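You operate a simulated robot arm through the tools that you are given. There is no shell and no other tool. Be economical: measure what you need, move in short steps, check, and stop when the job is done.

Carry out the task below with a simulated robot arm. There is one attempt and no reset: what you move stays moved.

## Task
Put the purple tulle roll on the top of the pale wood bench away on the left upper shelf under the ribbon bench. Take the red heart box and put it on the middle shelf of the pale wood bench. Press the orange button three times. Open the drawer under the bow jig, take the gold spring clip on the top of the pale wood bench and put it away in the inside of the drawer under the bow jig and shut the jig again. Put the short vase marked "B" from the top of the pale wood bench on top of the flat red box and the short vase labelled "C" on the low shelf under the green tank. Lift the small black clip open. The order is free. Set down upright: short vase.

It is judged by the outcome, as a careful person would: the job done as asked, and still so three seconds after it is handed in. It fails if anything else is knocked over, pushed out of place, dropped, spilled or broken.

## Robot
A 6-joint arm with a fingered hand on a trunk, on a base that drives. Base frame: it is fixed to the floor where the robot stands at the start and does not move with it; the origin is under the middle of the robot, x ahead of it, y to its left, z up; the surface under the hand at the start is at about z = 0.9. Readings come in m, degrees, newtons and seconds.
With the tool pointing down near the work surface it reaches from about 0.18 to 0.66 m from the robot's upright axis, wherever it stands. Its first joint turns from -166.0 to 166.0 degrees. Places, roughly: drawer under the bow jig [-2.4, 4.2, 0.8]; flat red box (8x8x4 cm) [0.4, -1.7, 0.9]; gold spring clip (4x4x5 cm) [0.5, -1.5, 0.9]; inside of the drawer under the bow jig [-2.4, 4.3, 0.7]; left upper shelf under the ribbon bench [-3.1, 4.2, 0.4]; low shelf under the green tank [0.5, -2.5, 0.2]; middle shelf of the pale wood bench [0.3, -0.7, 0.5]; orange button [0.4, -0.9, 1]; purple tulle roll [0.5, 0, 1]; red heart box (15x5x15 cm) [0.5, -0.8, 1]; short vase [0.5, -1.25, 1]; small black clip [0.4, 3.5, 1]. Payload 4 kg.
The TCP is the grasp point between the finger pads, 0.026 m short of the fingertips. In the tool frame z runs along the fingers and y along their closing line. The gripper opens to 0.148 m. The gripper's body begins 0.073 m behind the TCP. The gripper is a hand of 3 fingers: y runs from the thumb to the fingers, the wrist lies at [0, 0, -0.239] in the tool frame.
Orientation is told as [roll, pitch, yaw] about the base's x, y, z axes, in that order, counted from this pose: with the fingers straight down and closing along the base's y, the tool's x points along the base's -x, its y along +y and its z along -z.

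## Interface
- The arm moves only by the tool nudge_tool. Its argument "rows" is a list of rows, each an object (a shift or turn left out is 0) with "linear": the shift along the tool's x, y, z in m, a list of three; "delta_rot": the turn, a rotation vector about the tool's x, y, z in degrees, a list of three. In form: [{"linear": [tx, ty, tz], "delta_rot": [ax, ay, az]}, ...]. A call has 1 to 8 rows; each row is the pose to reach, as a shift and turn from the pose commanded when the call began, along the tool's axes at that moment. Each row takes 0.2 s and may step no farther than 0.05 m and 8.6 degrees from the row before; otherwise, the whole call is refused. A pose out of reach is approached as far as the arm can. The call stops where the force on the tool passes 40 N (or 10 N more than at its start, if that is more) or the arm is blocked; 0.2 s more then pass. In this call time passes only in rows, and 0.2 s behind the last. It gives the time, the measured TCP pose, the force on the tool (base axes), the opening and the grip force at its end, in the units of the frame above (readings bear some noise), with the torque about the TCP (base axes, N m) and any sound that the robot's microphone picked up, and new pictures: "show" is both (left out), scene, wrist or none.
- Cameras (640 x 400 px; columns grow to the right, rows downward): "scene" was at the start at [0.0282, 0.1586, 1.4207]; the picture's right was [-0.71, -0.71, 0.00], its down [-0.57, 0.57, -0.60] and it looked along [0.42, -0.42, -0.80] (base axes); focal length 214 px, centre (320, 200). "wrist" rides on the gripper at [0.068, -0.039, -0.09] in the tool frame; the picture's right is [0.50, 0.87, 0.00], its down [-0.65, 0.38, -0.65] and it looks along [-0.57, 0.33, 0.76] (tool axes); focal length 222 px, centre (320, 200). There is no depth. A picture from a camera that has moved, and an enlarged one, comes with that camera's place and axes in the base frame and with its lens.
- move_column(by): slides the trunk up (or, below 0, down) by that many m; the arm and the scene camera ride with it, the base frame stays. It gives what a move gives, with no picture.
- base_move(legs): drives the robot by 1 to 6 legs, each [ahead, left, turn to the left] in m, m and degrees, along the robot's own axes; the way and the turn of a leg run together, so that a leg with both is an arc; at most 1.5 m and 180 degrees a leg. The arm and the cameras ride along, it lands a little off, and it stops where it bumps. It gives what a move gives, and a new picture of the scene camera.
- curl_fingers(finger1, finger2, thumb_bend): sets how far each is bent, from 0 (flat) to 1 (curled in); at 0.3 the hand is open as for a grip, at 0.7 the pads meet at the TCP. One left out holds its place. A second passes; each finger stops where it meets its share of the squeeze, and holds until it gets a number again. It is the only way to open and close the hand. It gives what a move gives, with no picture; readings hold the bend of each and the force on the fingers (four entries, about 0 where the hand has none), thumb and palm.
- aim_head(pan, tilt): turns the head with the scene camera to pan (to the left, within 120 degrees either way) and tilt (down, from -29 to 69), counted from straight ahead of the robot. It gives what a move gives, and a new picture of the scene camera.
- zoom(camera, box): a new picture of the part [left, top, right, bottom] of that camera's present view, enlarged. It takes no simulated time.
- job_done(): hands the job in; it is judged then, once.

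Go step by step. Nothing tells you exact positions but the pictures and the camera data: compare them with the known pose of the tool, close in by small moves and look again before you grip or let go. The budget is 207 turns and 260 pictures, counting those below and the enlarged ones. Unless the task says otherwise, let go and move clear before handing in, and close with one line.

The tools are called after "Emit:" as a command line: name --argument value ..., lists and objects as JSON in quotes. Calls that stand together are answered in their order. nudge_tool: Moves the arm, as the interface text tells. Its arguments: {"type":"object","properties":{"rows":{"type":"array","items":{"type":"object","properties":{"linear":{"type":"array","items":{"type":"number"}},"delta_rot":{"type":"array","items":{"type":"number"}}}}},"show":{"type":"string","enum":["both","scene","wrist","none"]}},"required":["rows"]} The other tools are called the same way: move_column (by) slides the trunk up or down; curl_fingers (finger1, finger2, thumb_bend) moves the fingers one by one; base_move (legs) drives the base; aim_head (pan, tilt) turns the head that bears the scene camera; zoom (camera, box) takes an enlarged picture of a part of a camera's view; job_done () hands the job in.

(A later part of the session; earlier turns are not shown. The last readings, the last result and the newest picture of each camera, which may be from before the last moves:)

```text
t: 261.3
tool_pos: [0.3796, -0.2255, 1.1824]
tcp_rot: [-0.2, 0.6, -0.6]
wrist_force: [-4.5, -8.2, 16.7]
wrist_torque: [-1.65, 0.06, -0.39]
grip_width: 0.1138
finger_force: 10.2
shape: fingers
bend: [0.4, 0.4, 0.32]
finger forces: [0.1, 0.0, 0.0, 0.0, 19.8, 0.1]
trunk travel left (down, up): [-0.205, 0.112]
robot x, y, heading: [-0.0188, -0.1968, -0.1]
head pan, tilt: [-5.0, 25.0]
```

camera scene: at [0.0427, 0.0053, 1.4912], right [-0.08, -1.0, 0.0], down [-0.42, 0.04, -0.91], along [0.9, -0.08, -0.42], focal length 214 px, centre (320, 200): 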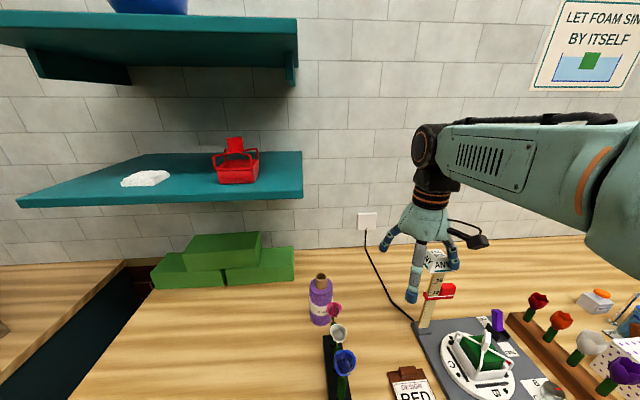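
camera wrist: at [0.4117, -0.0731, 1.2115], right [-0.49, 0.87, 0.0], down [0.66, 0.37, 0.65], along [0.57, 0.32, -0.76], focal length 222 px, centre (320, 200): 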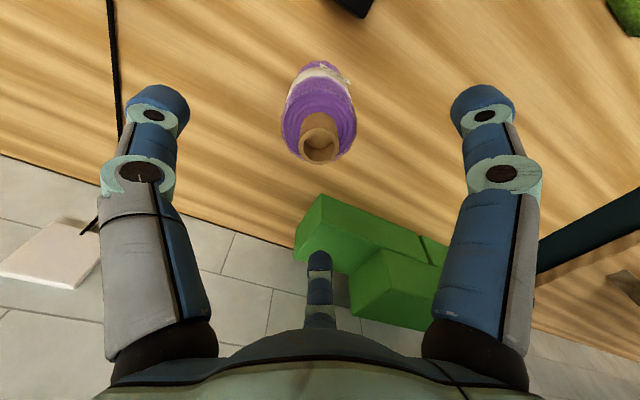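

The thumb met the ruler post by the turntable. Release the thumb and move away left.

Emit:
curl_fingers --thumb_bend 0.26

Emit:
nudge_tool --rows '[{"linear": [0, 0.01, -0.01]}, {"linear": [0, 0.03, -0.03]}, {"linear": [0, 0.07, -0.05]}]' --show "scene"

Emit:
zoom --camera "scene" --box '[380, 200, 580, 400]'

```text
t: 262.3
tool_pos: [0.3787, -0.2243, 1.1834]
tcp_rot: [-0.3, 0.7, -0.7]
wrist_force: [-6.4, 1.2, 2.5]
wrist_torque: [-0.15, 0.12, -0.54]
grip_width: 0.1162
finger_force: 3.2
shape: fingers
bend: [0.4, 0.4, 0.26]
finger forces: [0.0, 0.0, 0.0, 0.0, 6.3, 0.1]
trunk travel left (down, up): [-0.205, 0.112]
robot x, y, heading: [-0.0233, -0.1952, 0.1]
head pan, tilt: [-5.0, 25.0]
```

```text
t: 263.1
tool_pos: [0.3825, -0.1526, 1.2321]
tcp_rot: [-0.3, 0.7, -0.6]
wrist_force: [-0.4, -0.7, -0.5]
wrist_torque: [0.01, 0.0, -0.04]
grip_width: 0.1165
finger_force: 0.0
shape: fingers
bend: [0.4, 0.4, 0.26]
finger forces: [0.0, 0.0, 0.1, 0.1, 0.0, 0.0]
trunk travel left (down, up): [-0.205, 0.112]
robot x, y, heading: [-0.0198, -0.2013, 0.2]
head pan, tilt: [-5.0, 25.0]
camera scene: at [0.0443, 0.0065, 1.491], right [-0.08, -1.0, 0.0], down [-0.42, 0.04, -0.91], along [0.9, -0.08, -0.42], focal length 214 px, centre (320, 200)
```

scene: 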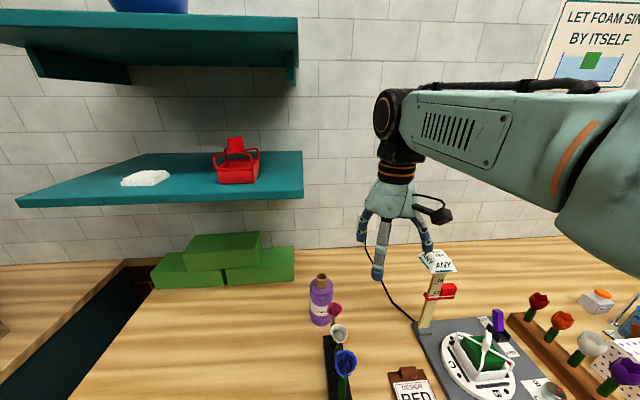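

```text
2.00 times, centred on (480, 300) of scene
camera zoom: at [0.0443, 0.0065, 1.491], right [-0.08, -1.0, 0.0], down [-0.42, 0.04, -0.91], along [0.9, -0.08, -0.42], focal length 429 px, centre (0, 0)
```

zoom: 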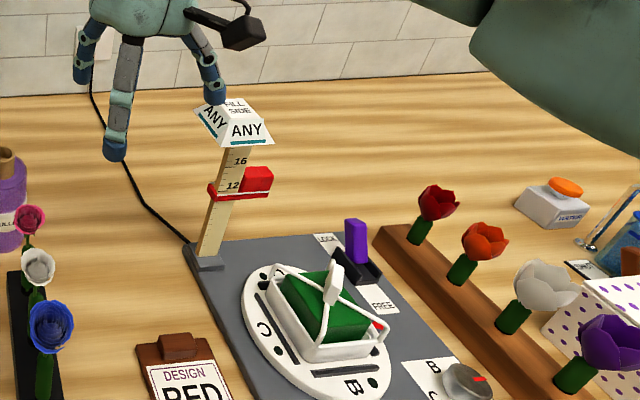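

The post is unharmed. Now set the leaned orientation and move to a pre-grasp point right of the roll.

Emit:
curl_fingers --thumb_bend 0.4

Emit:
nudge_tool --rows '[{"linear": [0, 0, 0], "delta_rot": [-0.8, -4.5, -5]}, {"linear": [0, 0.02, 0.0], "delta_rot": [-1.6, -9, -10]}, {"linear": [-0.01, 0.04, 0.02], "delta_rot": [-2.3, -13.5, -15]}, {"linear": [-0.02, 0.06, 0.05], "delta_rot": [-3.1, -18, -20]}, {"linear": [-0.0275, 0.0776, 0.082], "delta_rot": [-3.1, -18, -20]}]'

```text
t: 264.1
tool_pos: [0.3826, -0.1543, 1.231]
tcp_rot: [-0.3, 0.6, -0.6]
wrist_force: [0.3, 0.5, 0.2]
wrist_torque: [-0.03, 0.0, 0.02]
grip_width: 0.0957
finger_force: 0.0
shape: fingers
bend: [0.4, 0.4, 0.4]
finger forces: [0.0, 0.0, 0.1, 0.0, 0.0, 0.0]
trunk travel left (down, up): [-0.205, 0.112]
robot x, y, heading: [-0.0229, -0.1984, 0.0]
head pan, tilt: [-5.0, 25.0]
```

```text
t: 265.3
tool_pos: [0.4104, -0.0783, 1.149]
tcp_rot: [-0.2, -17.4, 19.7]
wrist_force: [0.3, -0.3, 0.5]
wrist_torque: [0.03, 0.0, -0.03]
grip_width: 0.0957
finger_force: 0.1
shape: fingers
bend: [0.4, 0.4, 0.4]
finger forces: [0.0, 0.0, 0.0, 0.0, 0.2, 0.0]
trunk travel left (down, up): [-0.205, 0.112]
robot x, y, heading: [-0.0205, -0.1975, 0.1]
head pan, tilt: [-5.0, 25.0]
camera scene: at [0.0451, 0.0061, 1.491], right [-0.08, -1.0, 0.0], down [-0.42, 0.04, -0.91], along [0.9, -0.08, -0.42], focal length 214 px, centre (320, 200)
camera wrist: at [0.3373, -0.1456, 1.2162], right [-0.74, 0.66, -0.15], down [0.28, 0.5, 0.82], along [0.61, 0.56, -0.55], focal length 222 px, centre (320, 200)
```

scene: 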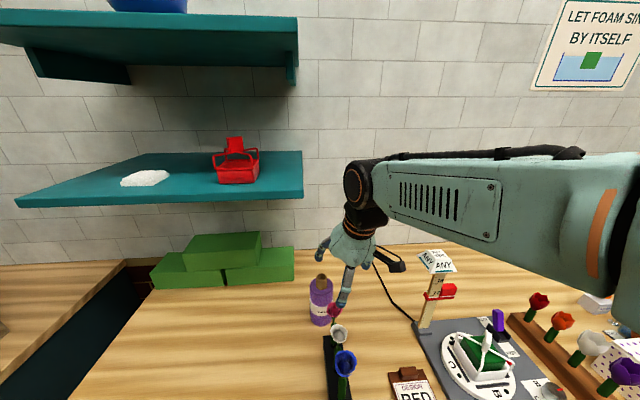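
wrist: 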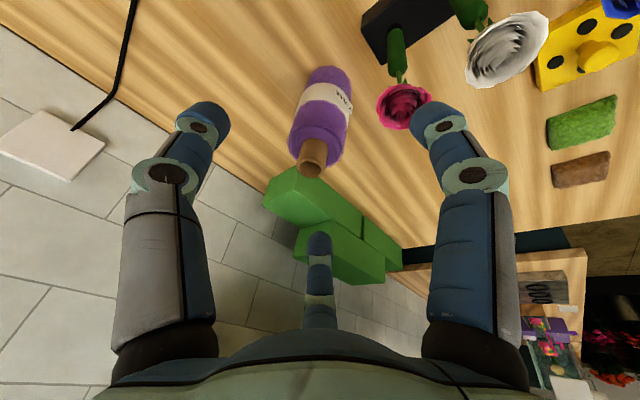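

Refined: roll axis (0.482,-0.036), top of core ≈1.04. Move over it.

Emit:
nudge_tool --rows '[{"linear": [-0.02, 0.005, 0.02]}, {"linear": [-0.04, 0.01, 0.045]}, {"linear": [-0.06, 0.0153, 0.07]}, {"linear": [-0.0605, 0.0153, 0.0808]}]'

```text
t: 265.9
tool_pos: [0.4582, -0.0479, 1.121]
tcp_rot: [0.0, -18.0, 19.4]
wrist_force: [0.5, -0.3, -0.2]
wrist_torque: [-0.01, -0.02, 0.03]
grip_width: 0.0948
finger_force: 0.0
shape: fingers
bend: [0.4, 0.4, 0.4]
finger forces: [0.0, 0.0, 0.0, 0.1, 0.0, 0.0]
trunk travel left (down, up): [-0.205, 0.112]
robot x, y, heading: [-0.0205, -0.1987, -0.0]
head pan, tilt: [-5.0, 25.0]
stopped in row 3: the force on the tool passed its limit at 42 N (the readings are from after the stop); the commanded pose is now the measured one
camera scene: at [0.0451, 0.006, 1.4909], right [-0.08, -1.0, 0.0], down [-0.42, 0.04, -0.91], along [0.9, -0.08, -0.42], focal length 214 px, centre (320, 200)
camera wrist: at [0.3852, -0.1151, 1.1857], right [-0.74, 0.66, -0.15], down [0.27, 0.5, 0.82], along [0.62, 0.57, -0.54], focal length 222 px, centre (320, 200)
```

scene: 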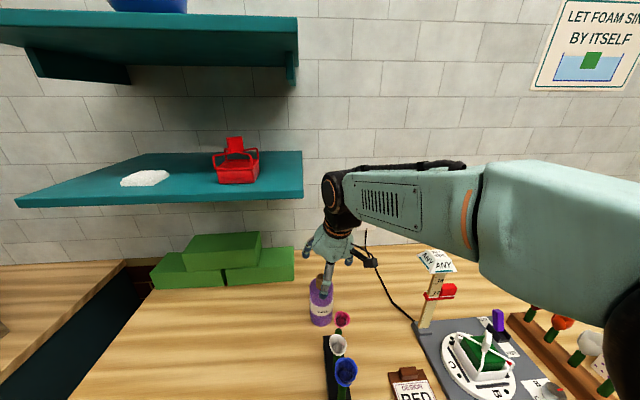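
wrist: 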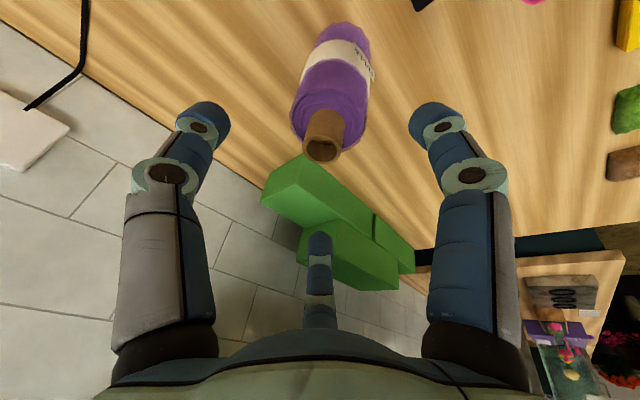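

Emit:
zoom --camera "scene" --box '[280, 200, 480, 400]'

```text
2.00 times, centred on (380, 300) of scene
camera zoom: at [0.0451, 0.006, 1.4909], right [-0.08, -1.0, 0.0], down [-0.42, 0.04, -0.91], along [0.9, -0.08, -0.42], focal length 429 px, centre (200, 0)
```

zoom: 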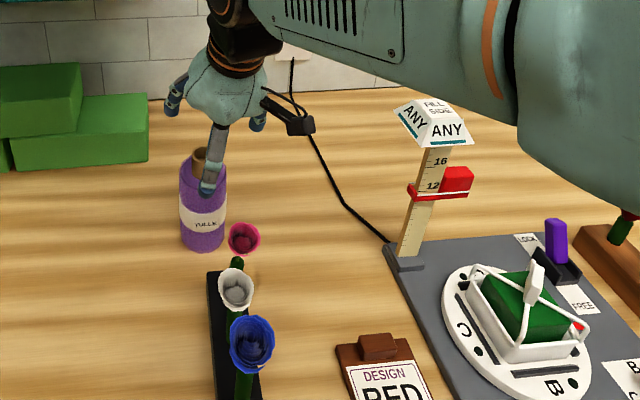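

The flowers seem to have tipped toward the robot; I'll lift the hand a little and see whether they spring back.

Emit:
nudge_tool --rows '[{"linear": [-0.009, 0, -0.0286]}]' --show "none"

Emit:
zoom --camera "scene" --box '[280, 260, 400, 400]'

```text
t: 266.3
tool_pos: [0.4571, -0.0498, 1.1523]
tcp_rot: [0.0, -18.0, 19.5]
wrist_force: [0.0, -0.2, 0.4]
wrist_torque: [0.0, 0.03, 0.01]
grip_width: 0.0951
finger_force: 0.1
shape: fingers
bend: [0.4, 0.4, 0.4]
finger forces: [0.1, 0.1, 0.0, 0.0, 0.0, 0.0]
trunk travel left (down, up): [-0.205, 0.112]
robot x, y, heading: [-0.0189, -0.1955, 0.2]
head pan, tilt: [-5.0, 25.0]
```

```text
2.86 times, centred on (340, 330) of scene
camera zoom: at [0.044, 0.0056, 1.4911], right [-0.08, -1.0, 0.0], down [-0.42, 0.04, -0.91], along [0.9, -0.08, -0.42], focal length 613 px, centre (263, -171)
```

zoom: 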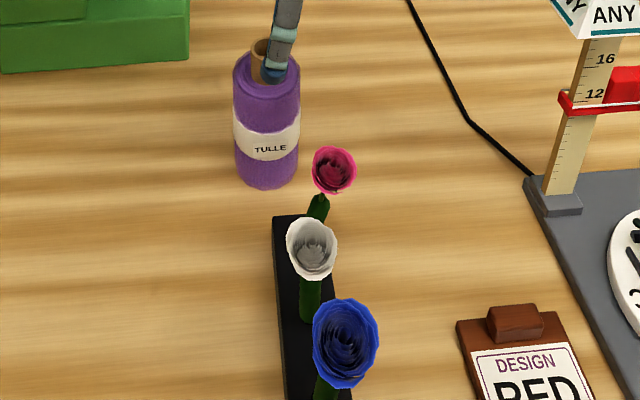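

Emit:
nudge_tool --rows '[{"linear": [-0.003, 0, -0.009]}, {"linear": [-0.003, 0, -0.009]}, {"linear": [-0.003, 0, -0.009]}, {"linear": [-0.003, 0, -0.009]}]' --show "scene"

Emit:
zoom --camera "scene" --box '[280, 260, 400, 400]'

Emit:
aim_head --pan -5 --tilt 50

```text
t: 267.3
tool_pos: [0.4553, -0.0475, 1.1621]
tcp_rot: [0.0, -18.1, 19.5]
wrist_force: [0.0, -0.5, -0.2]
wrist_torque: [0.0, -0.03, -0.01]
grip_width: 0.0947
finger_force: 0.0
shape: fingers
bend: [0.4, 0.4, 0.4]
finger forces: [0.1, 0.1, 0.0, 0.0, 0.0, 0.1]
trunk travel left (down, up): [-0.205, 0.112]
robot x, y, heading: [-0.0195, -0.1951, 0.1]
head pan, tilt: [-5.0, 25.0]
camera scene: at [0.0442, 0.0057, 1.4911], right [-0.08, -1.0, 0.0], down [-0.42, 0.04, -0.91], along [0.9, -0.08, -0.42], focal length 214 px, centre (320, 200)
```

scene: 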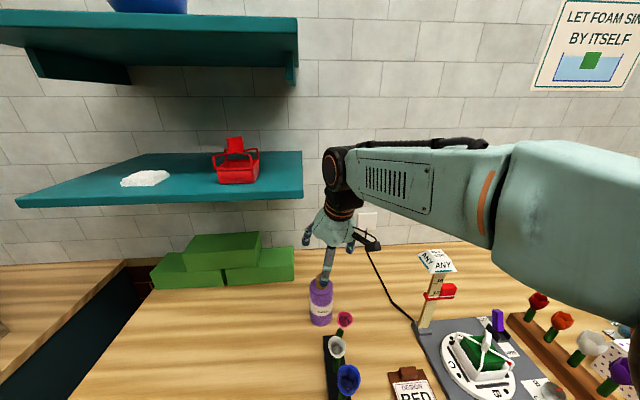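

```text
2.86 times, centred on (340, 330) of scene
camera zoom: at [0.0442, 0.0057, 1.4911], right [-0.08, -1.0, 0.0], down [-0.42, 0.04, -0.91], along [0.9, -0.08, -0.42], focal length 613 px, centre (263, -171)
```

zoom: 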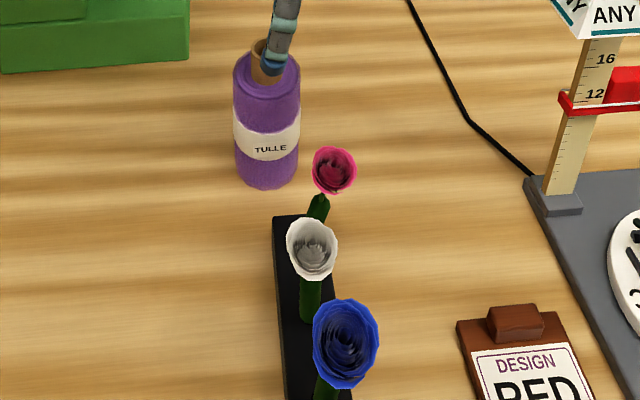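

```text
t: 268.2
tool_pos: [0.457, -0.0492, 1.1621]
tcp_rot: [0.0, -18.1, 19.5]
wrist_force: [-0.3, 0.3, -0.1]
wrist_torque: [0.03, 0.0, 0.01]
grip_width: 0.0949
finger_force: 0.1
shape: fingers
bend: [0.4, 0.4, 0.4]
finger forces: [0.0, 0.0, 0.0, 0.0, 0.0, 0.0]
trunk travel left (down, up): [-0.205, 0.112]
robot x, y, heading: [-0.0223, -0.1943, -0.2]
head pan, tilt: [-5.0, 50.0]
camera scene: at [0.0292, 0.007, 1.4537], right [-0.08, -1.0, 0.0], down [-0.76, 0.06, -0.64], along [0.64, -0.05, -0.77], focal length 214 px, centre (320, 200)
```

scene: 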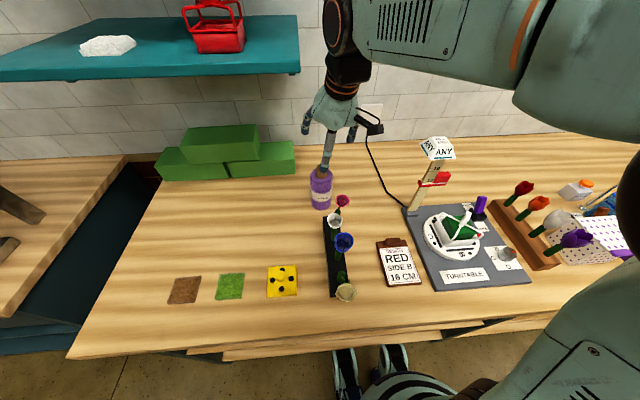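

Emit:
zoom --camera "scene" --box '[290, 160, 400, 310]'

```text
2.67 times, centred on (345, 235) of scene
camera zoom: at [0.0292, 0.007, 1.4537], right [-0.08, -1.0, 0.0], down [-0.76, 0.06, -0.64], along [0.64, -0.05, -0.77], focal length 572 px, centre (253, 107)
```

zoom: 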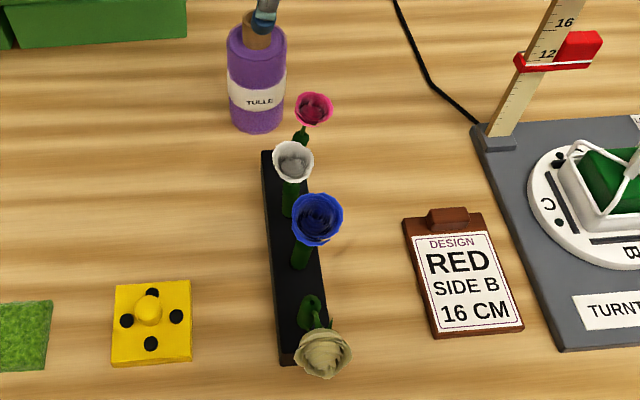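

The flowers lean slightly but stand; the holder hasn't moved. I'll continue carefully, away from them, onto the roll.

Emit:
nudge_tool --rows '[{"linear": [-0.02, 0.003, 0.01]}, {"linear": [-0.026, 0.004, 0.02]}, {"linear": [-0.018, 0.004, 0.045]}, {"linear": [-0.0074, 0.004, 0.0676]}]'

```text
t: 269.2
tool_pos: [0.4815, -0.0349, 1.0987]
tcp_rot: [0.0, -18.2, 19.5]
wrist_force: [0.1, 0.1, 1.0]
wrist_torque: [-0.02, -0.03, 0.0]
grip_width: 0.0947
finger_force: 0.1
shape: fingers
bend: [0.4, 0.4, 0.4]
finger forces: [0.0, 0.0, 0.1, 0.0, 0.0, 0.0]
trunk travel left (down, up): [-0.205, 0.112]
robot x, y, heading: [-0.018, -0.1985, 0.4]
head pan, tilt: [-5.0, 50.0]
camera scene: at [0.029, 0.007, 1.4536], right [-0.08, -1.0, 0.0], down [-0.76, 0.06, -0.64], along [0.64, -0.05, -0.77], focal length 214 px, centre (320, 200)
camera wrist: at [0.4076, -0.1029, 1.1634], right [-0.74, 0.66, -0.16], down [0.27, 0.5, 0.82], along [0.62, 0.57, -0.54], focal length 222 px, centre (320, 200)
```

scene: 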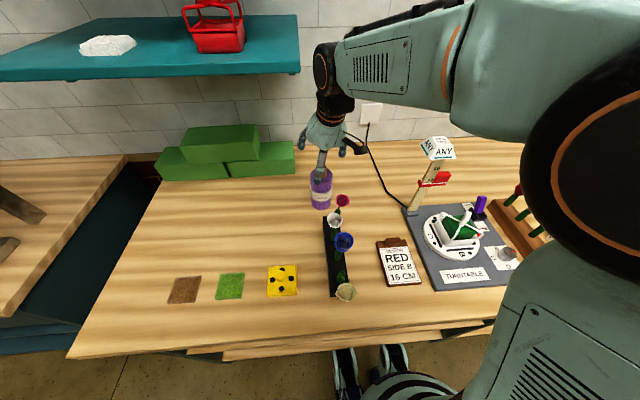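
wrist: 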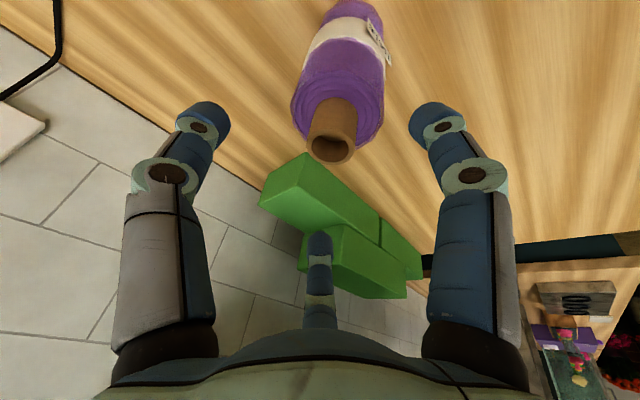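

Emit:
nudge_tool --rows '[{"linear": [0.0, 0.005, 0.02]}, {"linear": [0.006, 0.005, 0.04]}, {"linear": [0.012, 0.005, 0.06]}, {"linear": [0.0174, 0.005, 0.0764]}]' --show "wrist"

```text
t: 270.2
tool_pos: [0.4868, -0.0283, 1.0199]
tcp_rot: [0.0, -18.0, 19.5]
wrist_force: [0.8, 0.0, 0.7]
wrist_torque: [-0.02, 0.01, 0.01]
grip_width: 0.0949
finger_force: 0.0
shape: fingers
bend: [0.4, 0.4, 0.4]
finger forces: [0.0, 0.0, 0.1, 0.1, 0.1, 0.0]
trunk travel left (down, up): [-0.205, 0.112]
robot x, y, heading: [-0.0259, -0.1974, -0.1]
head pan, tilt: [-5.0, 50.0]
camera wrist: at [0.4136, -0.0951, 1.0853], right [-0.74, 0.66, -0.16], down [0.27, 0.5, 0.82], along [0.62, 0.57, -0.54], focal length 222 px, centre (320, 200)
```

wrist: 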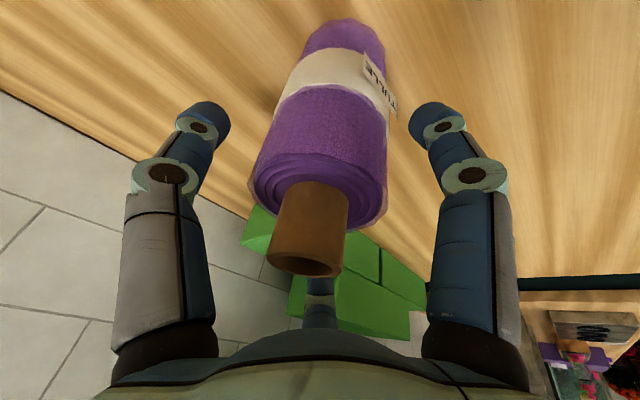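

Emit:
nudge_tool --rows '[{"linear": [0.003, 0, 0.01]}, {"linear": [0.0068, 0, 0.0209]}]' --show "none"

Emit:
curl_fingers --finger1 0.7 --finger2 0.7 --thumb_bend 0.7

Emit:
zoom --camera "wrist" --box '[0, 0, 640, 400]'

```text
t: 270.8
tool_pos: [0.4878, -0.0276, 0.999]
tcp_rot: [-0.1, -18.0, 19.6]
wrist_force: [-0.2, -0.2, 0.8]
wrist_torque: [-0.02, -0.02, 0.0]
grip_width: 0.095
finger_force: 0.0
shape: fingers
bend: [0.4, 0.4, 0.4]
finger forces: [0.0, 0.0, 0.1, 0.1, 0.0, 0.0]
trunk travel left (down, up): [-0.205, 0.112]
robot x, y, heading: [-0.0191, -0.1955, 0.0]
head pan, tilt: [-5.0, 50.0]
```

```text
t: 271.8
tool_pos: [0.4874, -0.0274, 0.9985]
tcp_rot: [0.0, -18.1, 19.5]
wrist_force: [-0.3, -0.5, 0.3]
wrist_torque: [0.0, -0.03, -0.01]
grip_width: 0.0561
finger_force: 19.3
shape: fingers
bend: [0.5, 0.6, 0.59]
finger forces: [13.1, 7.9, 0.0, 0.0, 17.2, 0.0]
trunk travel left (down, up): [-0.205, 0.112]
robot x, y, heading: [-0.0208, -0.1956, -0.1]
head pan, tilt: [-5.0, 50.0]
```

```text
1.00 times, centred on (320, 200) of wrist (not enlarged: the box is as wide or as high as the picture)
camera zoom: at [0.4141, -0.0957, 1.0635], right [-0.74, 0.66, -0.16], down [0.27, 0.5, 0.82], along [0.62, 0.57, -0.54], focal length 222 px, centre (320, 200)
```

zoom: 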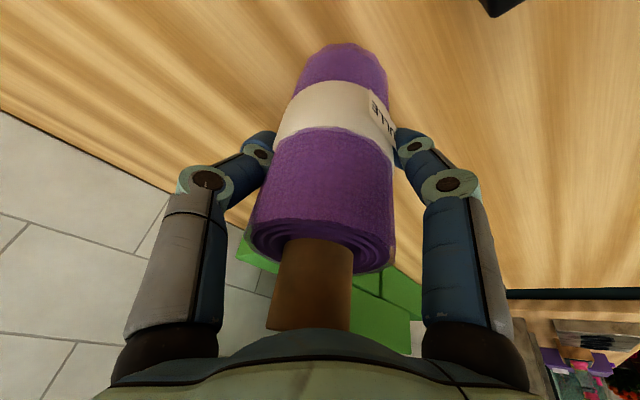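

Firm grip. Lift slightly, slide right clear of the shelf end, then up and back out.

Emit:
nudge_tool --rows '[{"linear": [-0.006, 0, -0.019]}, {"linear": [-0.0124, 0, -0.038]}, {"linear": [0.001, -0.035, -0.042]}, {"linear": [0.012, -0.07, -0.046]}, {"linear": [0.0225, -0.104, -0.0495]}, {"linear": [0.01, -0.104, -0.09]}, {"linear": [-0.002, -0.104, -0.125]}]' --show "scene"

```text
t: 273.4
tool_pos: [0.485, -0.1385, 1.1177]
tcp_rot: [0.0, -18.0, 19.6]
wrist_force: [0.3, 0.4, -1.1]
wrist_torque: [0.01, -0.03, -0.02]
grip_width: 0.0559
finger_force: 19.2
shape: fingers
bend: [0.5, 0.6, 0.59]
finger forces: [13.0, 7.7, 0.0, 0.0, 17.1, 0.1]
trunk travel left (down, up): [-0.205, 0.112]
robot x, y, heading: [-0.0188, -0.1983, 0.2]
head pan, tilt: [-5.0, 50.0]
camera scene: at [0.0291, 0.0069, 1.4536], right [-0.08, -1.0, 0.0], down [-0.76, 0.07, -0.64], along [0.64, -0.05, -0.77], focal length 214 px, centre (320, 200)
```

scene: 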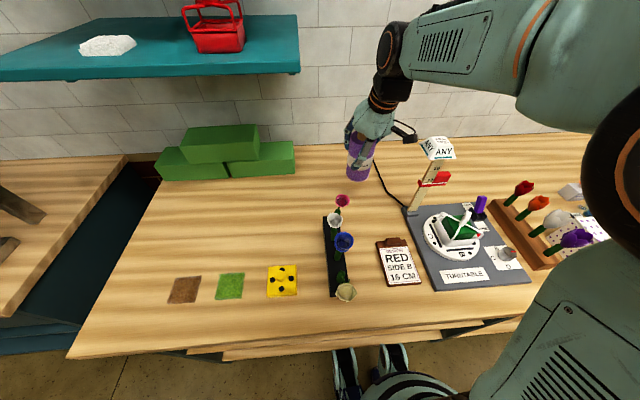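

Emit:
move_column --by 0.1

Emit:
base_move --legs '[[-0.75, 0, 0]]'

Emit:
zoom --camera "scene" --box '[260, 40, 420, 200]'

```text
t: 274.8
tool_pos: [0.4865, -0.1386, 1.2183]
tcp_rot: [-0.1, -18.0, 19.6]
wrist_force: [-1.1, 0.0, -0.8]
wrist_torque: [0.03, -0.04, -0.01]
grip_width: 0.0557
finger_force: 18.1
shape: fingers
bend: [0.5, 0.6, 0.59]
finger forces: [13.1, 7.8, 0.1, 0.0, 17.2, 0.1]
trunk travel left (down, up): [-0.305, 0.012]
robot x, y, heading: [-0.0236, -0.1954, 0.3]
head pan, tilt: [-5.0, 50.0]
```

```text
t: 278.7
tool_pos: [-0.2403, -0.1394, 1.2181]
tcp_rot: [0.1, -18.1, 19.1]
wrist_force: [0.5, -0.2, -1.3]
wrist_torque: [0.01, -0.04, -0.01]
grip_width: 0.0558
finger_force: 19.2
shape: fingers
bend: [0.5, 0.6, 0.6]
finger forces: [13.1, 7.8, 0.0, 0.1, 17.1, 0.1]
trunk travel left (down, up): [-0.305, 0.012]
robot x, y, heading: [-0.7488, -0.1934, -0.5]
head pan, tilt: [-5.0, 50.0]
camera scene: at [-0.704, 0.0076, 1.5582], right [-0.09, -1.0, 0.0], down [-0.76, 0.07, -0.64], along [0.64, -0.06, -0.77], focal length 214 px, centre (320, 200)
```

scene: 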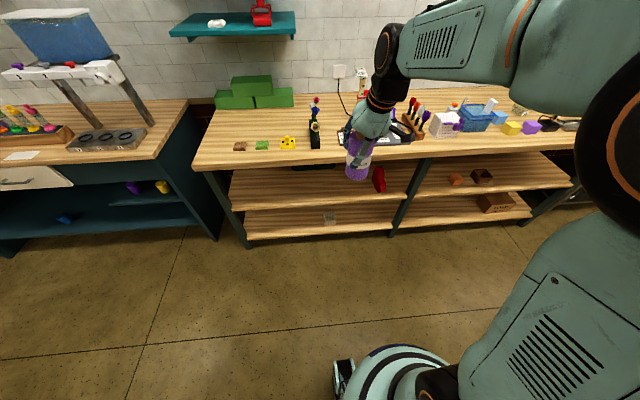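

```text
2.50 times, centred on (340, 120) of scene
camera zoom: at [-0.704, 0.0076, 1.5582], right [-0.09, -1.0, 0.0], down [-0.76, 0.07, -0.64], along [0.64, -0.06, -0.77], focal length 536 px, centre (270, 400)
```

zoom: 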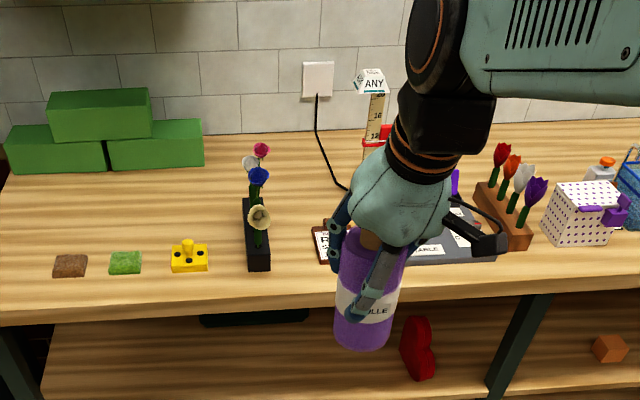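

The flowers look fine. Now drive to the ribbon bench holding the roll.

Emit:
base_move --legs '[[0, 0, 90], [1.5, 0, 0], [1.3, 0, 0]]'

Emit:
aim_head --pan 40 --tilt 20

```text
t: 296.5
tool_pos: [-0.9442, 3.1532, 1.218]
tcp_rot: [0.1, -17.9, 110.8]
wrist_force: [-0.8, -0.1, -1.3]
wrist_torque: [-0.03, 0.03, 0.02]
grip_width: 0.0554
finger_force: 18.8
shape: fingers
bend: [0.5, 0.61, 0.6]
finger forces: [13.2, 7.7, 0.0, 0.0, 16.9, 0.0]
trunk travel left (down, up): [-0.305, 0.012]
robot x, y, heading: [-0.8751, 2.6447, 91.6]
head pan, tilt: [-5.0, 50.0]
camera scene: at [-1.0809, 2.6883, 1.5581], right [1.0, -0.06, 0.0], down [-0.05, -0.76, -0.64], along [0.04, 0.64, -0.77], focal length 214 px, centre (320, 200)
```

scene: 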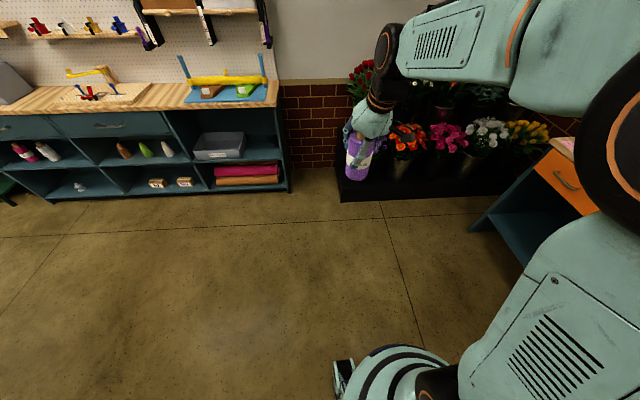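

```text
t: 297.6
tool_pos: [-0.9445, 3.1538, 1.2178]
tcp_rot: [0.0, -18.0, 110.9]
wrist_force: [-0.2, 0.0, -0.6]
wrist_torque: [0.03, 0.01, 0.01]
grip_width: 0.0555
finger_force: 19.3
shape: fingers
bend: [0.5, 0.61, 0.6]
finger forces: [13.2, 7.6, 0.0, 0.0, 16.9, 0.1]
trunk travel left (down, up): [-0.305, 0.012]
robot x, y, heading: [-0.8726, 2.6497, 91.4]
head pan, tilt: [40.0, 20.0]
camera scene: at [-1.1473, 2.6812, 1.6037], right [0.75, 0.66, 0.0], down [0.23, -0.26, -0.94], along [-0.62, 0.7, -0.34], focal length 214 px, centre (320, 200)
```

scene: 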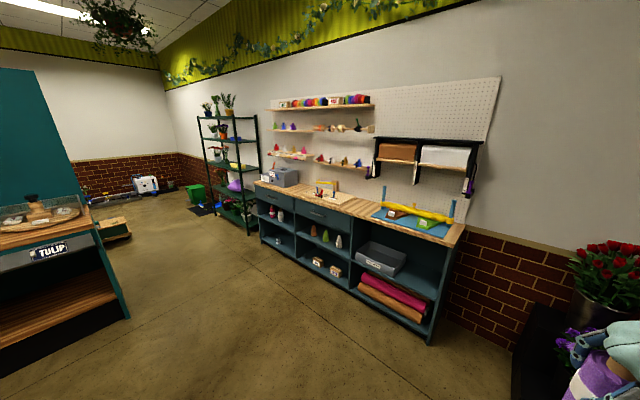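

The left column's upper shelf holds some bottles; the drawer sits in the middle column. Drive over to face the left column.

Emit:
base_move --legs '[[0, 1.1, -1.4], [0, 1.0, 0]]'

Emit:
aim_head --pan 0 --tilt 35

Emit:
zoom --camera "scene" --box '[160, 60, 480, 260]'

```text
t: 316.2
tool_pos: [-3.0341, 3.1731, 1.2181]
tcp_rot: [0.1, -18.1, 107.4]
wrist_force: [-0.2, -0.2, -1.4]
wrist_torque: [-0.01, 0.0, 0.0]
grip_width: 0.0555
finger_force: 19.0
shape: fingers
bend: [0.5, 0.61, 0.6]
finger forces: [13.1, 7.5, 0.0, 0.0, 16.9, 0.1]
trunk travel left (down, up): [-0.305, 0.012]
robot x, y, heading: [-2.9971, 2.6638, 88.1]
head pan, tilt: [40.0, 20.0]
stopped in leg 2: the robot was blocked; the commanded pose is now the measured one
camera scene: at [-3.262, 2.7124, 1.6048], right [0.79, 0.62, 0.0], down [0.21, -0.27, -0.94], along [-0.58, 0.74, -0.34], focal length 214 px, centre (320, 200)
```

scene: 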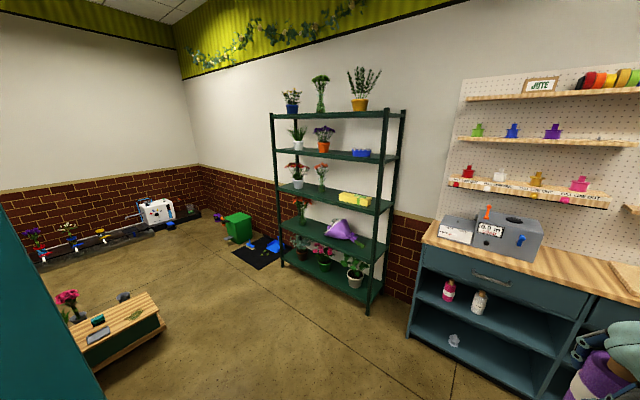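

```text
t: 317.3
tool_pos: [-3.0332, 3.1714, 1.2195]
tcp_rot: [0.3, -18.1, 107.3]
wrist_force: [-0.2, 0.0, -1.8]
wrist_torque: [-0.02, -0.01, 0.01]
grip_width: 0.0556
finger_force: 19.1
shape: fingers
bend: [0.5, 0.61, 0.6]
finger forces: [13.1, 7.5, 0.1, 0.1, 17.0, 0.0]
trunk travel left (down, up): [-0.305, 0.012]
robot x, y, heading: [-3.001, 2.66, 87.9]
head pan, tilt: [0.0, 35.0]
camera scene: at [-3.2013, 2.7271, 1.5809], right [1.0, -0.03, 0.0], down [-0.02, -0.57, -0.82], along [0.02, 0.82, -0.57], focal length 214 px, centre (320, 200)
```

scene: 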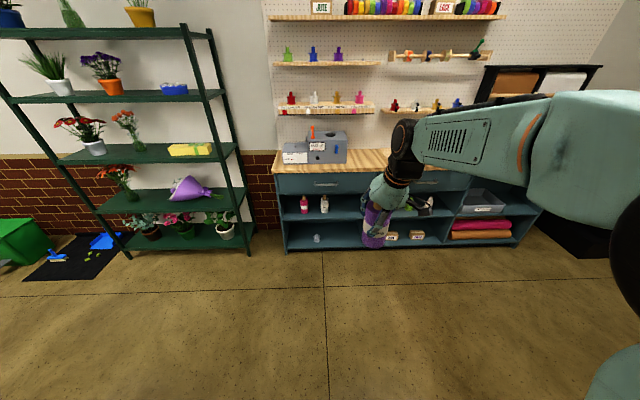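

```text
2.00 times, centred on (320, 160) of scene
camera zoom: at [-3.2013, 2.7271, 1.5809], right [1.0, -0.03, 0.0], down [-0.02, -0.57, -0.82], along [0.02, 0.82, -0.57], focal length 429 px, centre (320, 280)
```

zoom: 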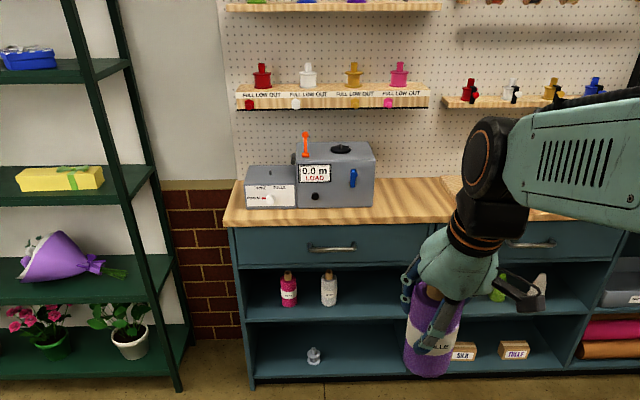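

Free gap on the bench top between the grey machine and the bow jig (x≈−2.82); I'll set the roll there briefly to regrip it with a flatter hand that fits under the drawer. Drive closer first.

Emit:
base_move --legs '[[0.3, -0.2, 2.1], [0.5, 0, 0]]'

Emit:
aim_head --pan -5 --tilt 45

```text
t: 317.9
tool_pos: [-3.0344, 3.17, 1.2168]
tcp_rot: [0.2, -17.9, 107.4]
wrist_force: [0.0, -0.2, -2.5]
wrist_torque: [0.01, -0.01, 0.03]
grip_width: 0.0556
finger_force: 18.4
shape: fingers
bend: [0.5, 0.61, 0.6]
finger forces: [13.1, 7.5, 0.1, 0.0, 17.1, 0.1]
trunk travel left (down, up): [-0.305, 0.012]
robot x, y, heading: [-2.9943, 2.659, 88.1]
head pan, tilt: [0.0, 35.0]
stopped in leg 1: the robot was blocked; the commanded pose is now the measured one
camera scene: at [-3.2021, 2.727, 1.5805], right [1.0, -0.03, 0.0], down [-0.02, -0.57, -0.82], along [0.02, 0.82, -0.57], focal length 214 px, centre (320, 200)
```

scene: 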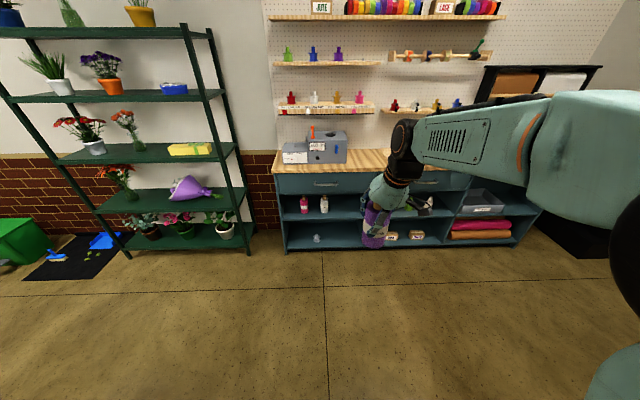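

```text
t: 318.6
tool_pos: [-3.0339, 3.1716, 1.2185]
tcp_rot: [0.2, -18.1, 107.4]
wrist_force: [0.7, -0.8, -0.8]
wrist_torque: [0.03, -0.01, 0.02]
grip_width: 0.0555
finger_force: 19.4
shape: fingers
bend: [0.5, 0.61, 0.6]
finger forces: [13.2, 7.5, 0.0, 0.1, 17.0, 0.0]
trunk travel left (down, up): [-0.305, 0.012]
robot x, y, heading: [-2.9965, 2.6613, 88.1]
head pan, tilt: [-5.0, 45.0]
camera scene: at [-3.195, 2.7197, 1.5659], right [0.99, -0.12, 0.0], down [-0.09, -0.7, -0.71], along [0.08, 0.7, -0.71], focal length 214 px, centre (320, 200)
```

scene: 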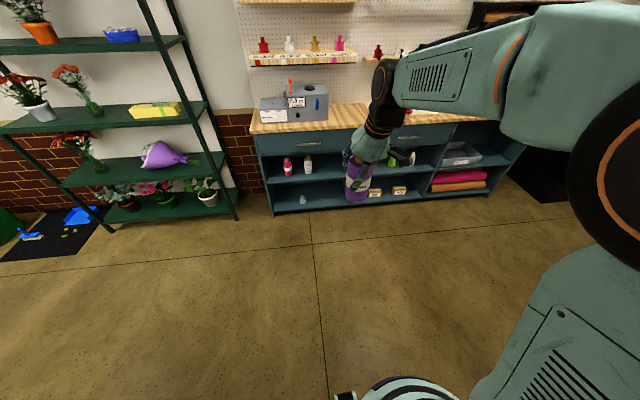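

Emit:
base_move --legs '[[0.1, -0.1, 0]]'

Emit:
aim_head --pan 120 --tilt 45

```text
t: 320.2
tool_pos: [-2.9343, 3.2693, 1.2188]
tcp_rot: [0.0, -18.0, 107.4]
wrist_force: [1.2, -0.8, -0.6]
wrist_torque: [0.03, 0.01, 0.03]
grip_width: 0.0555
finger_force: 19.1
shape: fingers
bend: [0.5, 0.61, 0.6]
finger forces: [13.1, 7.6, 0.0, 0.0, 17.0, 0.0]
trunk travel left (down, up): [-0.305, 0.012]
robot x, y, heading: [-2.8927, 2.7584, 88.2]
head pan, tilt: [-5.0, 45.0]
camera scene: at [-3.0977, 2.8169, 1.565], right [0.99, -0.12, 0.0], down [-0.09, -0.7, -0.71], along [0.09, 0.7, -0.71], focal length 214 px, centre (320, 200)
```

scene: 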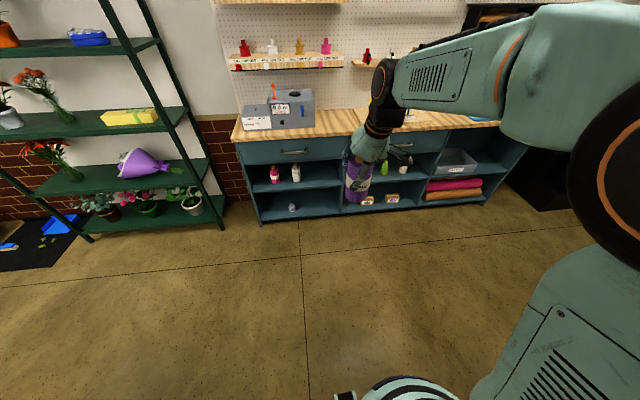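

```text
t: 322.2
tool_pos: [-2.9361, 3.2679, 1.2165]
tcp_rot: [0.0, -18.1, 107.4]
wrist_force: [1.1, 0.6, -0.9]
wrist_torque: [0.0, -0.01, -0.03]
grip_width: 0.0552
finger_force: 18.4
shape: fingers
bend: [0.5, 0.61, 0.6]
finger forces: [13.1, 7.5, 0.0, 0.1, 16.9, 0.0]
trunk travel left (down, up): [-0.305, 0.012]
robot x, y, heading: [-2.8965, 2.7595, 87.7]
head pan, tilt: [120.0, 45.0]
camera scene: at [-3.1799, 2.6978, 1.5651], right [-0.47, 0.88, 0.0], down [0.62, 0.33, -0.71], along [-0.62, -0.33, -0.71], focal length 214 px, centre (320, 200)
```

scene: 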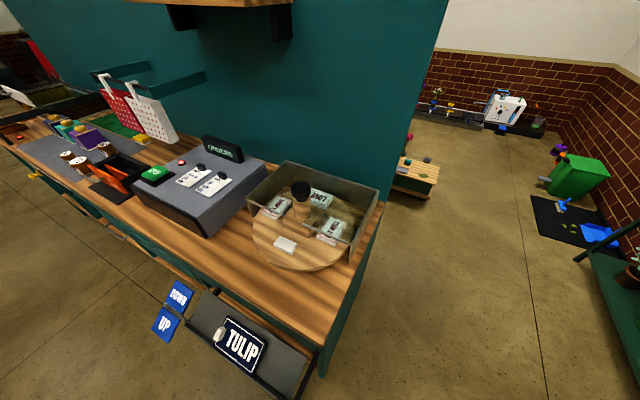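

Emit:
base_move --legs '[[0.7, -0.12, 2.2]]'

Emit:
aim_head --pan 0 --tilt 45

Emit:
zoom --camera "scene" --box '[200, 60, 520, 260]'

```text
t: 326.2
tool_pos: [-2.8159, 3.9832, 1.2178]
tcp_rot: [0.0, -18.0, 109.0]
wrist_force: [-0.2, -0.6, -0.7]
wrist_torque: [0.0, 0.0, -0.01]
grip_width: 0.0556
finger_force: 18.6
shape: fingers
bend: [0.5, 0.61, 0.6]
finger forces: [13.1, 7.4, 0.0, 0.1, 17.0, 0.1]
trunk travel left (down, up): [-0.305, 0.012]
robot x, y, heading: [-2.762, 3.4748, 89.6]
head pan, tilt: [120.0, 45.0]
camera scene: at [-3.0437, 3.4059, 1.565], right [-0.5, 0.87, 0.0], down [0.61, 0.35, -0.71], along [-0.61, -0.35, -0.71], focal length 214 px, centre (320, 200)
```

scene: 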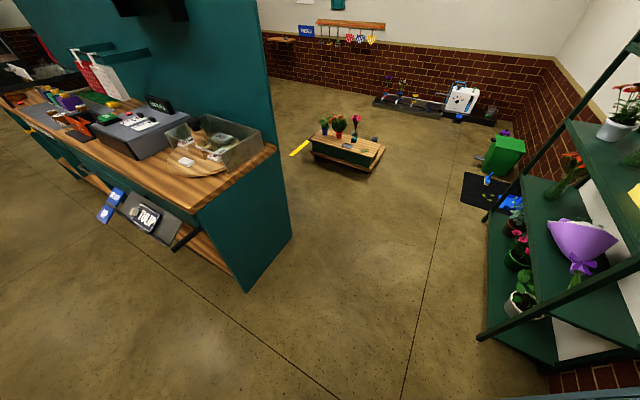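

```text
t: 328.2
tool_pos: [-2.8166, 3.9834, 1.2174]
tcp_rot: [0.1, -18.1, 109.1]
wrist_force: [-0.2, 1.2, -1.6]
wrist_torque: [0.03, -0.02, -0.03]
grip_width: 0.0555
finger_force: 19.0
shape: fingers
bend: [0.5, 0.61, 0.6]
finger forces: [13.1, 7.5, 0.1, 0.0, 16.9, 0.1]
trunk travel left (down, up): [-0.305, 0.012]
robot x, y, heading: [-2.7615, 3.473, 89.7]
head pan, tilt: [0.0, 45.0]
camera scene: at [-2.9728, 3.5273, 1.5651], right [1.0, 0.0, 0.0], down [0.0, -0.71, -0.71], along [0.0, 0.71, -0.71], focal length 214 px, centre (320, 200)
```

scene: 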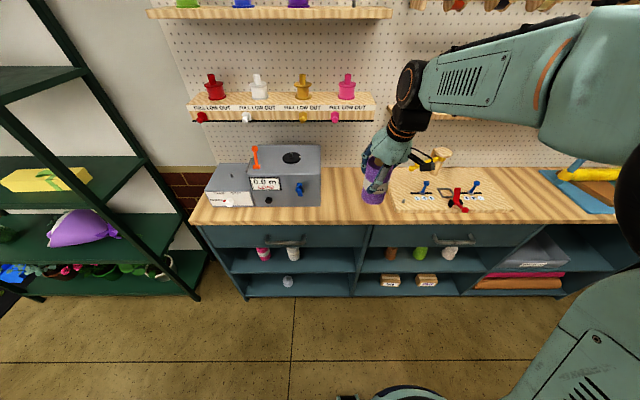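

```text
2.00 times, centred on (360, 160) of scene
camera zoom: at [-2.9728, 3.5273, 1.5651], right [1.0, 0.0, 0.0], down [0.0, -0.71, -0.71], along [0.0, 0.71, -0.71], focal length 429 px, centre (240, 280)
```

zoom: 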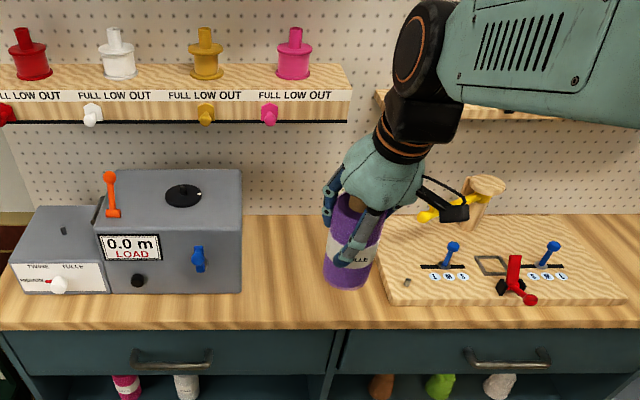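

The gap between machine and jig is x −2.97…−2.68. Drive the roll over (−2.825, 4.13) and lower.

Emit:
base_move --legs '[[0.147, 0.006, 0.3]]'

Emit:
move_column --by -0.18

Emit:
zoom --camera "scene" --box '[240, 100, 480, 250]'

```text
t: 329.6
tool_pos: [-2.8257, 4.1285, 1.2175]
tcp_rot: [0.0, -18.0, 109.5]
wrist_force: [0.3, -0.2, -1.7]
wrist_torque: [0.02, 0.03, 0.0]
grip_width: 0.0554
finger_force: 19.0
shape: fingers
bend: [0.5, 0.61, 0.6]
finger forces: [13.2, 7.5, 0.0, 0.0, 17.0, 0.0]
trunk travel left (down, up): [-0.305, 0.012]
robot x, y, heading: [-2.7657, 3.619, 90.1]
head pan, tilt: [0.0, 45.0]
camera scene: at [-2.9789, 3.6714, 1.5649], right [1.0, 0.0, 0.0], down [0.0, -0.71, -0.71], along [0.0, 0.71, -0.71], focal length 214 px, centre (320, 200)
```

scene: 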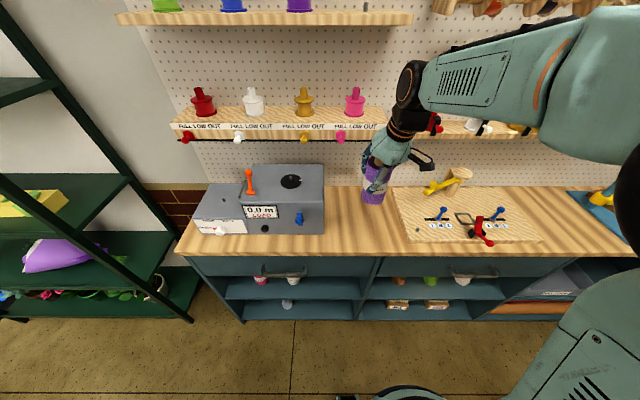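

```text
t: 331.6
tool_pos: [-2.8267, 4.1284, 1.0385]
tcp_rot: [0.0, -17.9, 109.5]
wrist_force: [-0.1, -0.6, -1.2]
wrist_torque: [0.01, 0.01, -0.02]
grip_width: 0.0556
finger_force: 19.0
shape: fingers
bend: [0.5, 0.61, 0.6]
finger forces: [13.2, 7.5, 0.0, 0.0, 16.8, 0.1]
trunk travel left (down, up): [-0.125, 0.192]
robot x, y, heading: [-2.7714, 3.6213, 90.2]
head pan, tilt: [0.0, 45.0]
```

```text
2.67 times, centred on (360, 175) of scene
camera zoom: at [-2.9789, 3.6887, 1.3823], right [1.0, 0.0, 0.0], down [0.0, -0.71, -0.71], along [0.0, 0.71, -0.71], focal length 572 px, centre (213, 267)
```

zoom: 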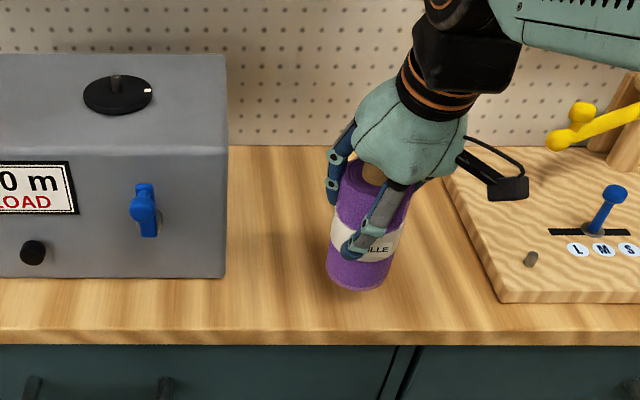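

Emit:
nudge_tool --rows '[{"linear": [0.0093, 0, 0.0285]}, {"linear": [0.0139, 0, 0.0428]}, {"linear": [0.0155, 0, 0.0475]}]' --show "none"

```text
t: 332.4
tool_pos: [-2.8254, 4.1282, 0.9916]
tcp_rot: [-0.2, -18.5, 109.5]
wrist_force: [4.4, 5.8, 34.2]
wrist_torque: [-0.03, -0.23, 0.14]
grip_width: 0.0557
finger_force: 23.8
shape: fingers
bend: [0.5, 0.6, 0.6]
finger forces: [14.5, 8.3, 0.1, 0.1, 24.7, 0.0]
trunk travel left (down, up): [-0.125, 0.192]
robot x, y, heading: [-2.7671, 3.6177, 90.0]
head pan, tilt: [0.0, 45.0]
```

Emit:
nudge_tool --rows '[{"linear": [-0.0008, 0, -0.0025], "delta_rot": [0, 0.4, 0]}]' --show "none"

Emit:
curl_fingers --finger1 0.36 --finger2 0.36 --thumb_bend 0.36

Emit:
nudge_tool --rows '[{"linear": [-0.0093, 0, -0.0285]}, {"linear": [-0.0185, 0, -0.057]}, {"linear": [-0.028, 0, -0.0856]}, {"linear": [-0.037, 0, -0.114]}, {"linear": [-0.046, 0, -0.143]}]' --show "wrist"

Emit:
zoom --camera "scene" --box '[240, 100, 480, 250]'

```text
t: 332.8
tool_pos: [-2.8261, 4.1259, 0.9885]
tcp_rot: [0.1, -17.5, 109.5]
wrist_force: [2.1, 2.8, 15.1]
wrist_torque: [-0.17, 0.04, -0.01]
grip_width: 0.0552
finger_force: 20.3
shape: fingers
bend: [0.5, 0.61, 0.61]
finger forces: [14.3, 7.7, 0.0, 0.0, 18.1, 0.0]
trunk travel left (down, up): [-0.125, 0.192]
robot x, y, heading: [-2.7685, 3.6177, 90.3]
head pan, tilt: [0.0, 45.0]
```

```text
t: 333.8
tool_pos: [-2.8262, 4.1276, 0.9895]
tcp_rot: [0.0, -17.6, 109.5]
wrist_force: [-0.5, 0.0, 0.8]
wrist_torque: [-0.02, 0.01, 0.02]
grip_width: 0.1076
finger_force: 0.1
shape: fingers
bend: [0.36, 0.36, 0.36]
finger forces: [0.1, 0.0, 0.0, 0.1, 0.1, 0.0]
trunk travel left (down, up): [-0.125, 0.192]
robot x, y, heading: [-2.7666, 3.6208, 90.1]
head pan, tilt: [0.0, 45.0]
```

```text
t: 335.0
tool_pos: [-2.8279, 4.1296, 1.1416]
tcp_rot: [0.0, -17.6, 109.5]
wrist_force: [-1.2, -0.4, 0.2]
wrist_torque: [-0.01, 0.0, 0.01]
grip_width: 0.1078
finger_force: 0.0
shape: fingers
bend: [0.36, 0.36, 0.36]
finger forces: [0.0, 0.0, 0.0, 0.1, 0.0, 0.0]
trunk travel left (down, up): [-0.125, 0.192]
robot x, y, heading: [-2.7645, 3.6217, 90.2]
head pan, tilt: [0.0, 45.0]
camera wrist: at [-2.7602, 4.0563, 1.2068], right [-0.66, -0.74, -0.15], down [-0.5, 0.28, 0.82], along [-0.56, 0.62, -0.55], focal length 222 px, centre (320, 200)
```

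wrist: 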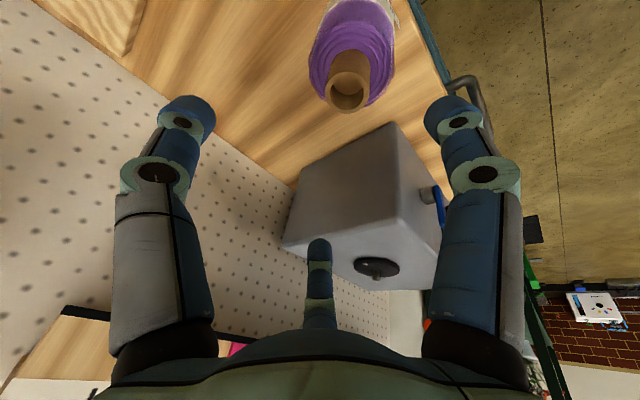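

```text
2.67 times, centred on (360, 175) of scene
camera zoom: at [-2.9789, 3.6885, 1.3822], right [1.0, 0.0, 0.0], down [0.0, -0.71, -0.71], along [0.0, 0.71, -0.71], focal length 572 px, centre (213, 267)
```

zoom: 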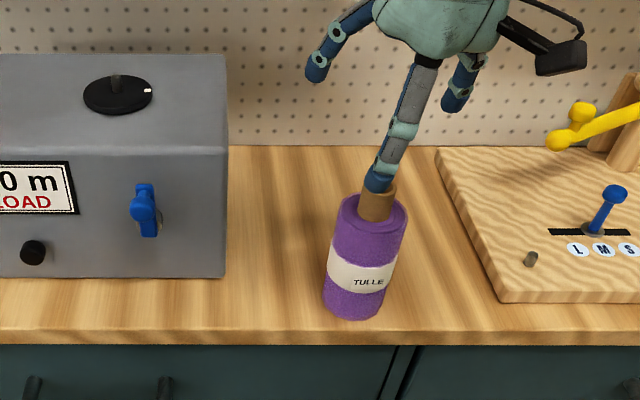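

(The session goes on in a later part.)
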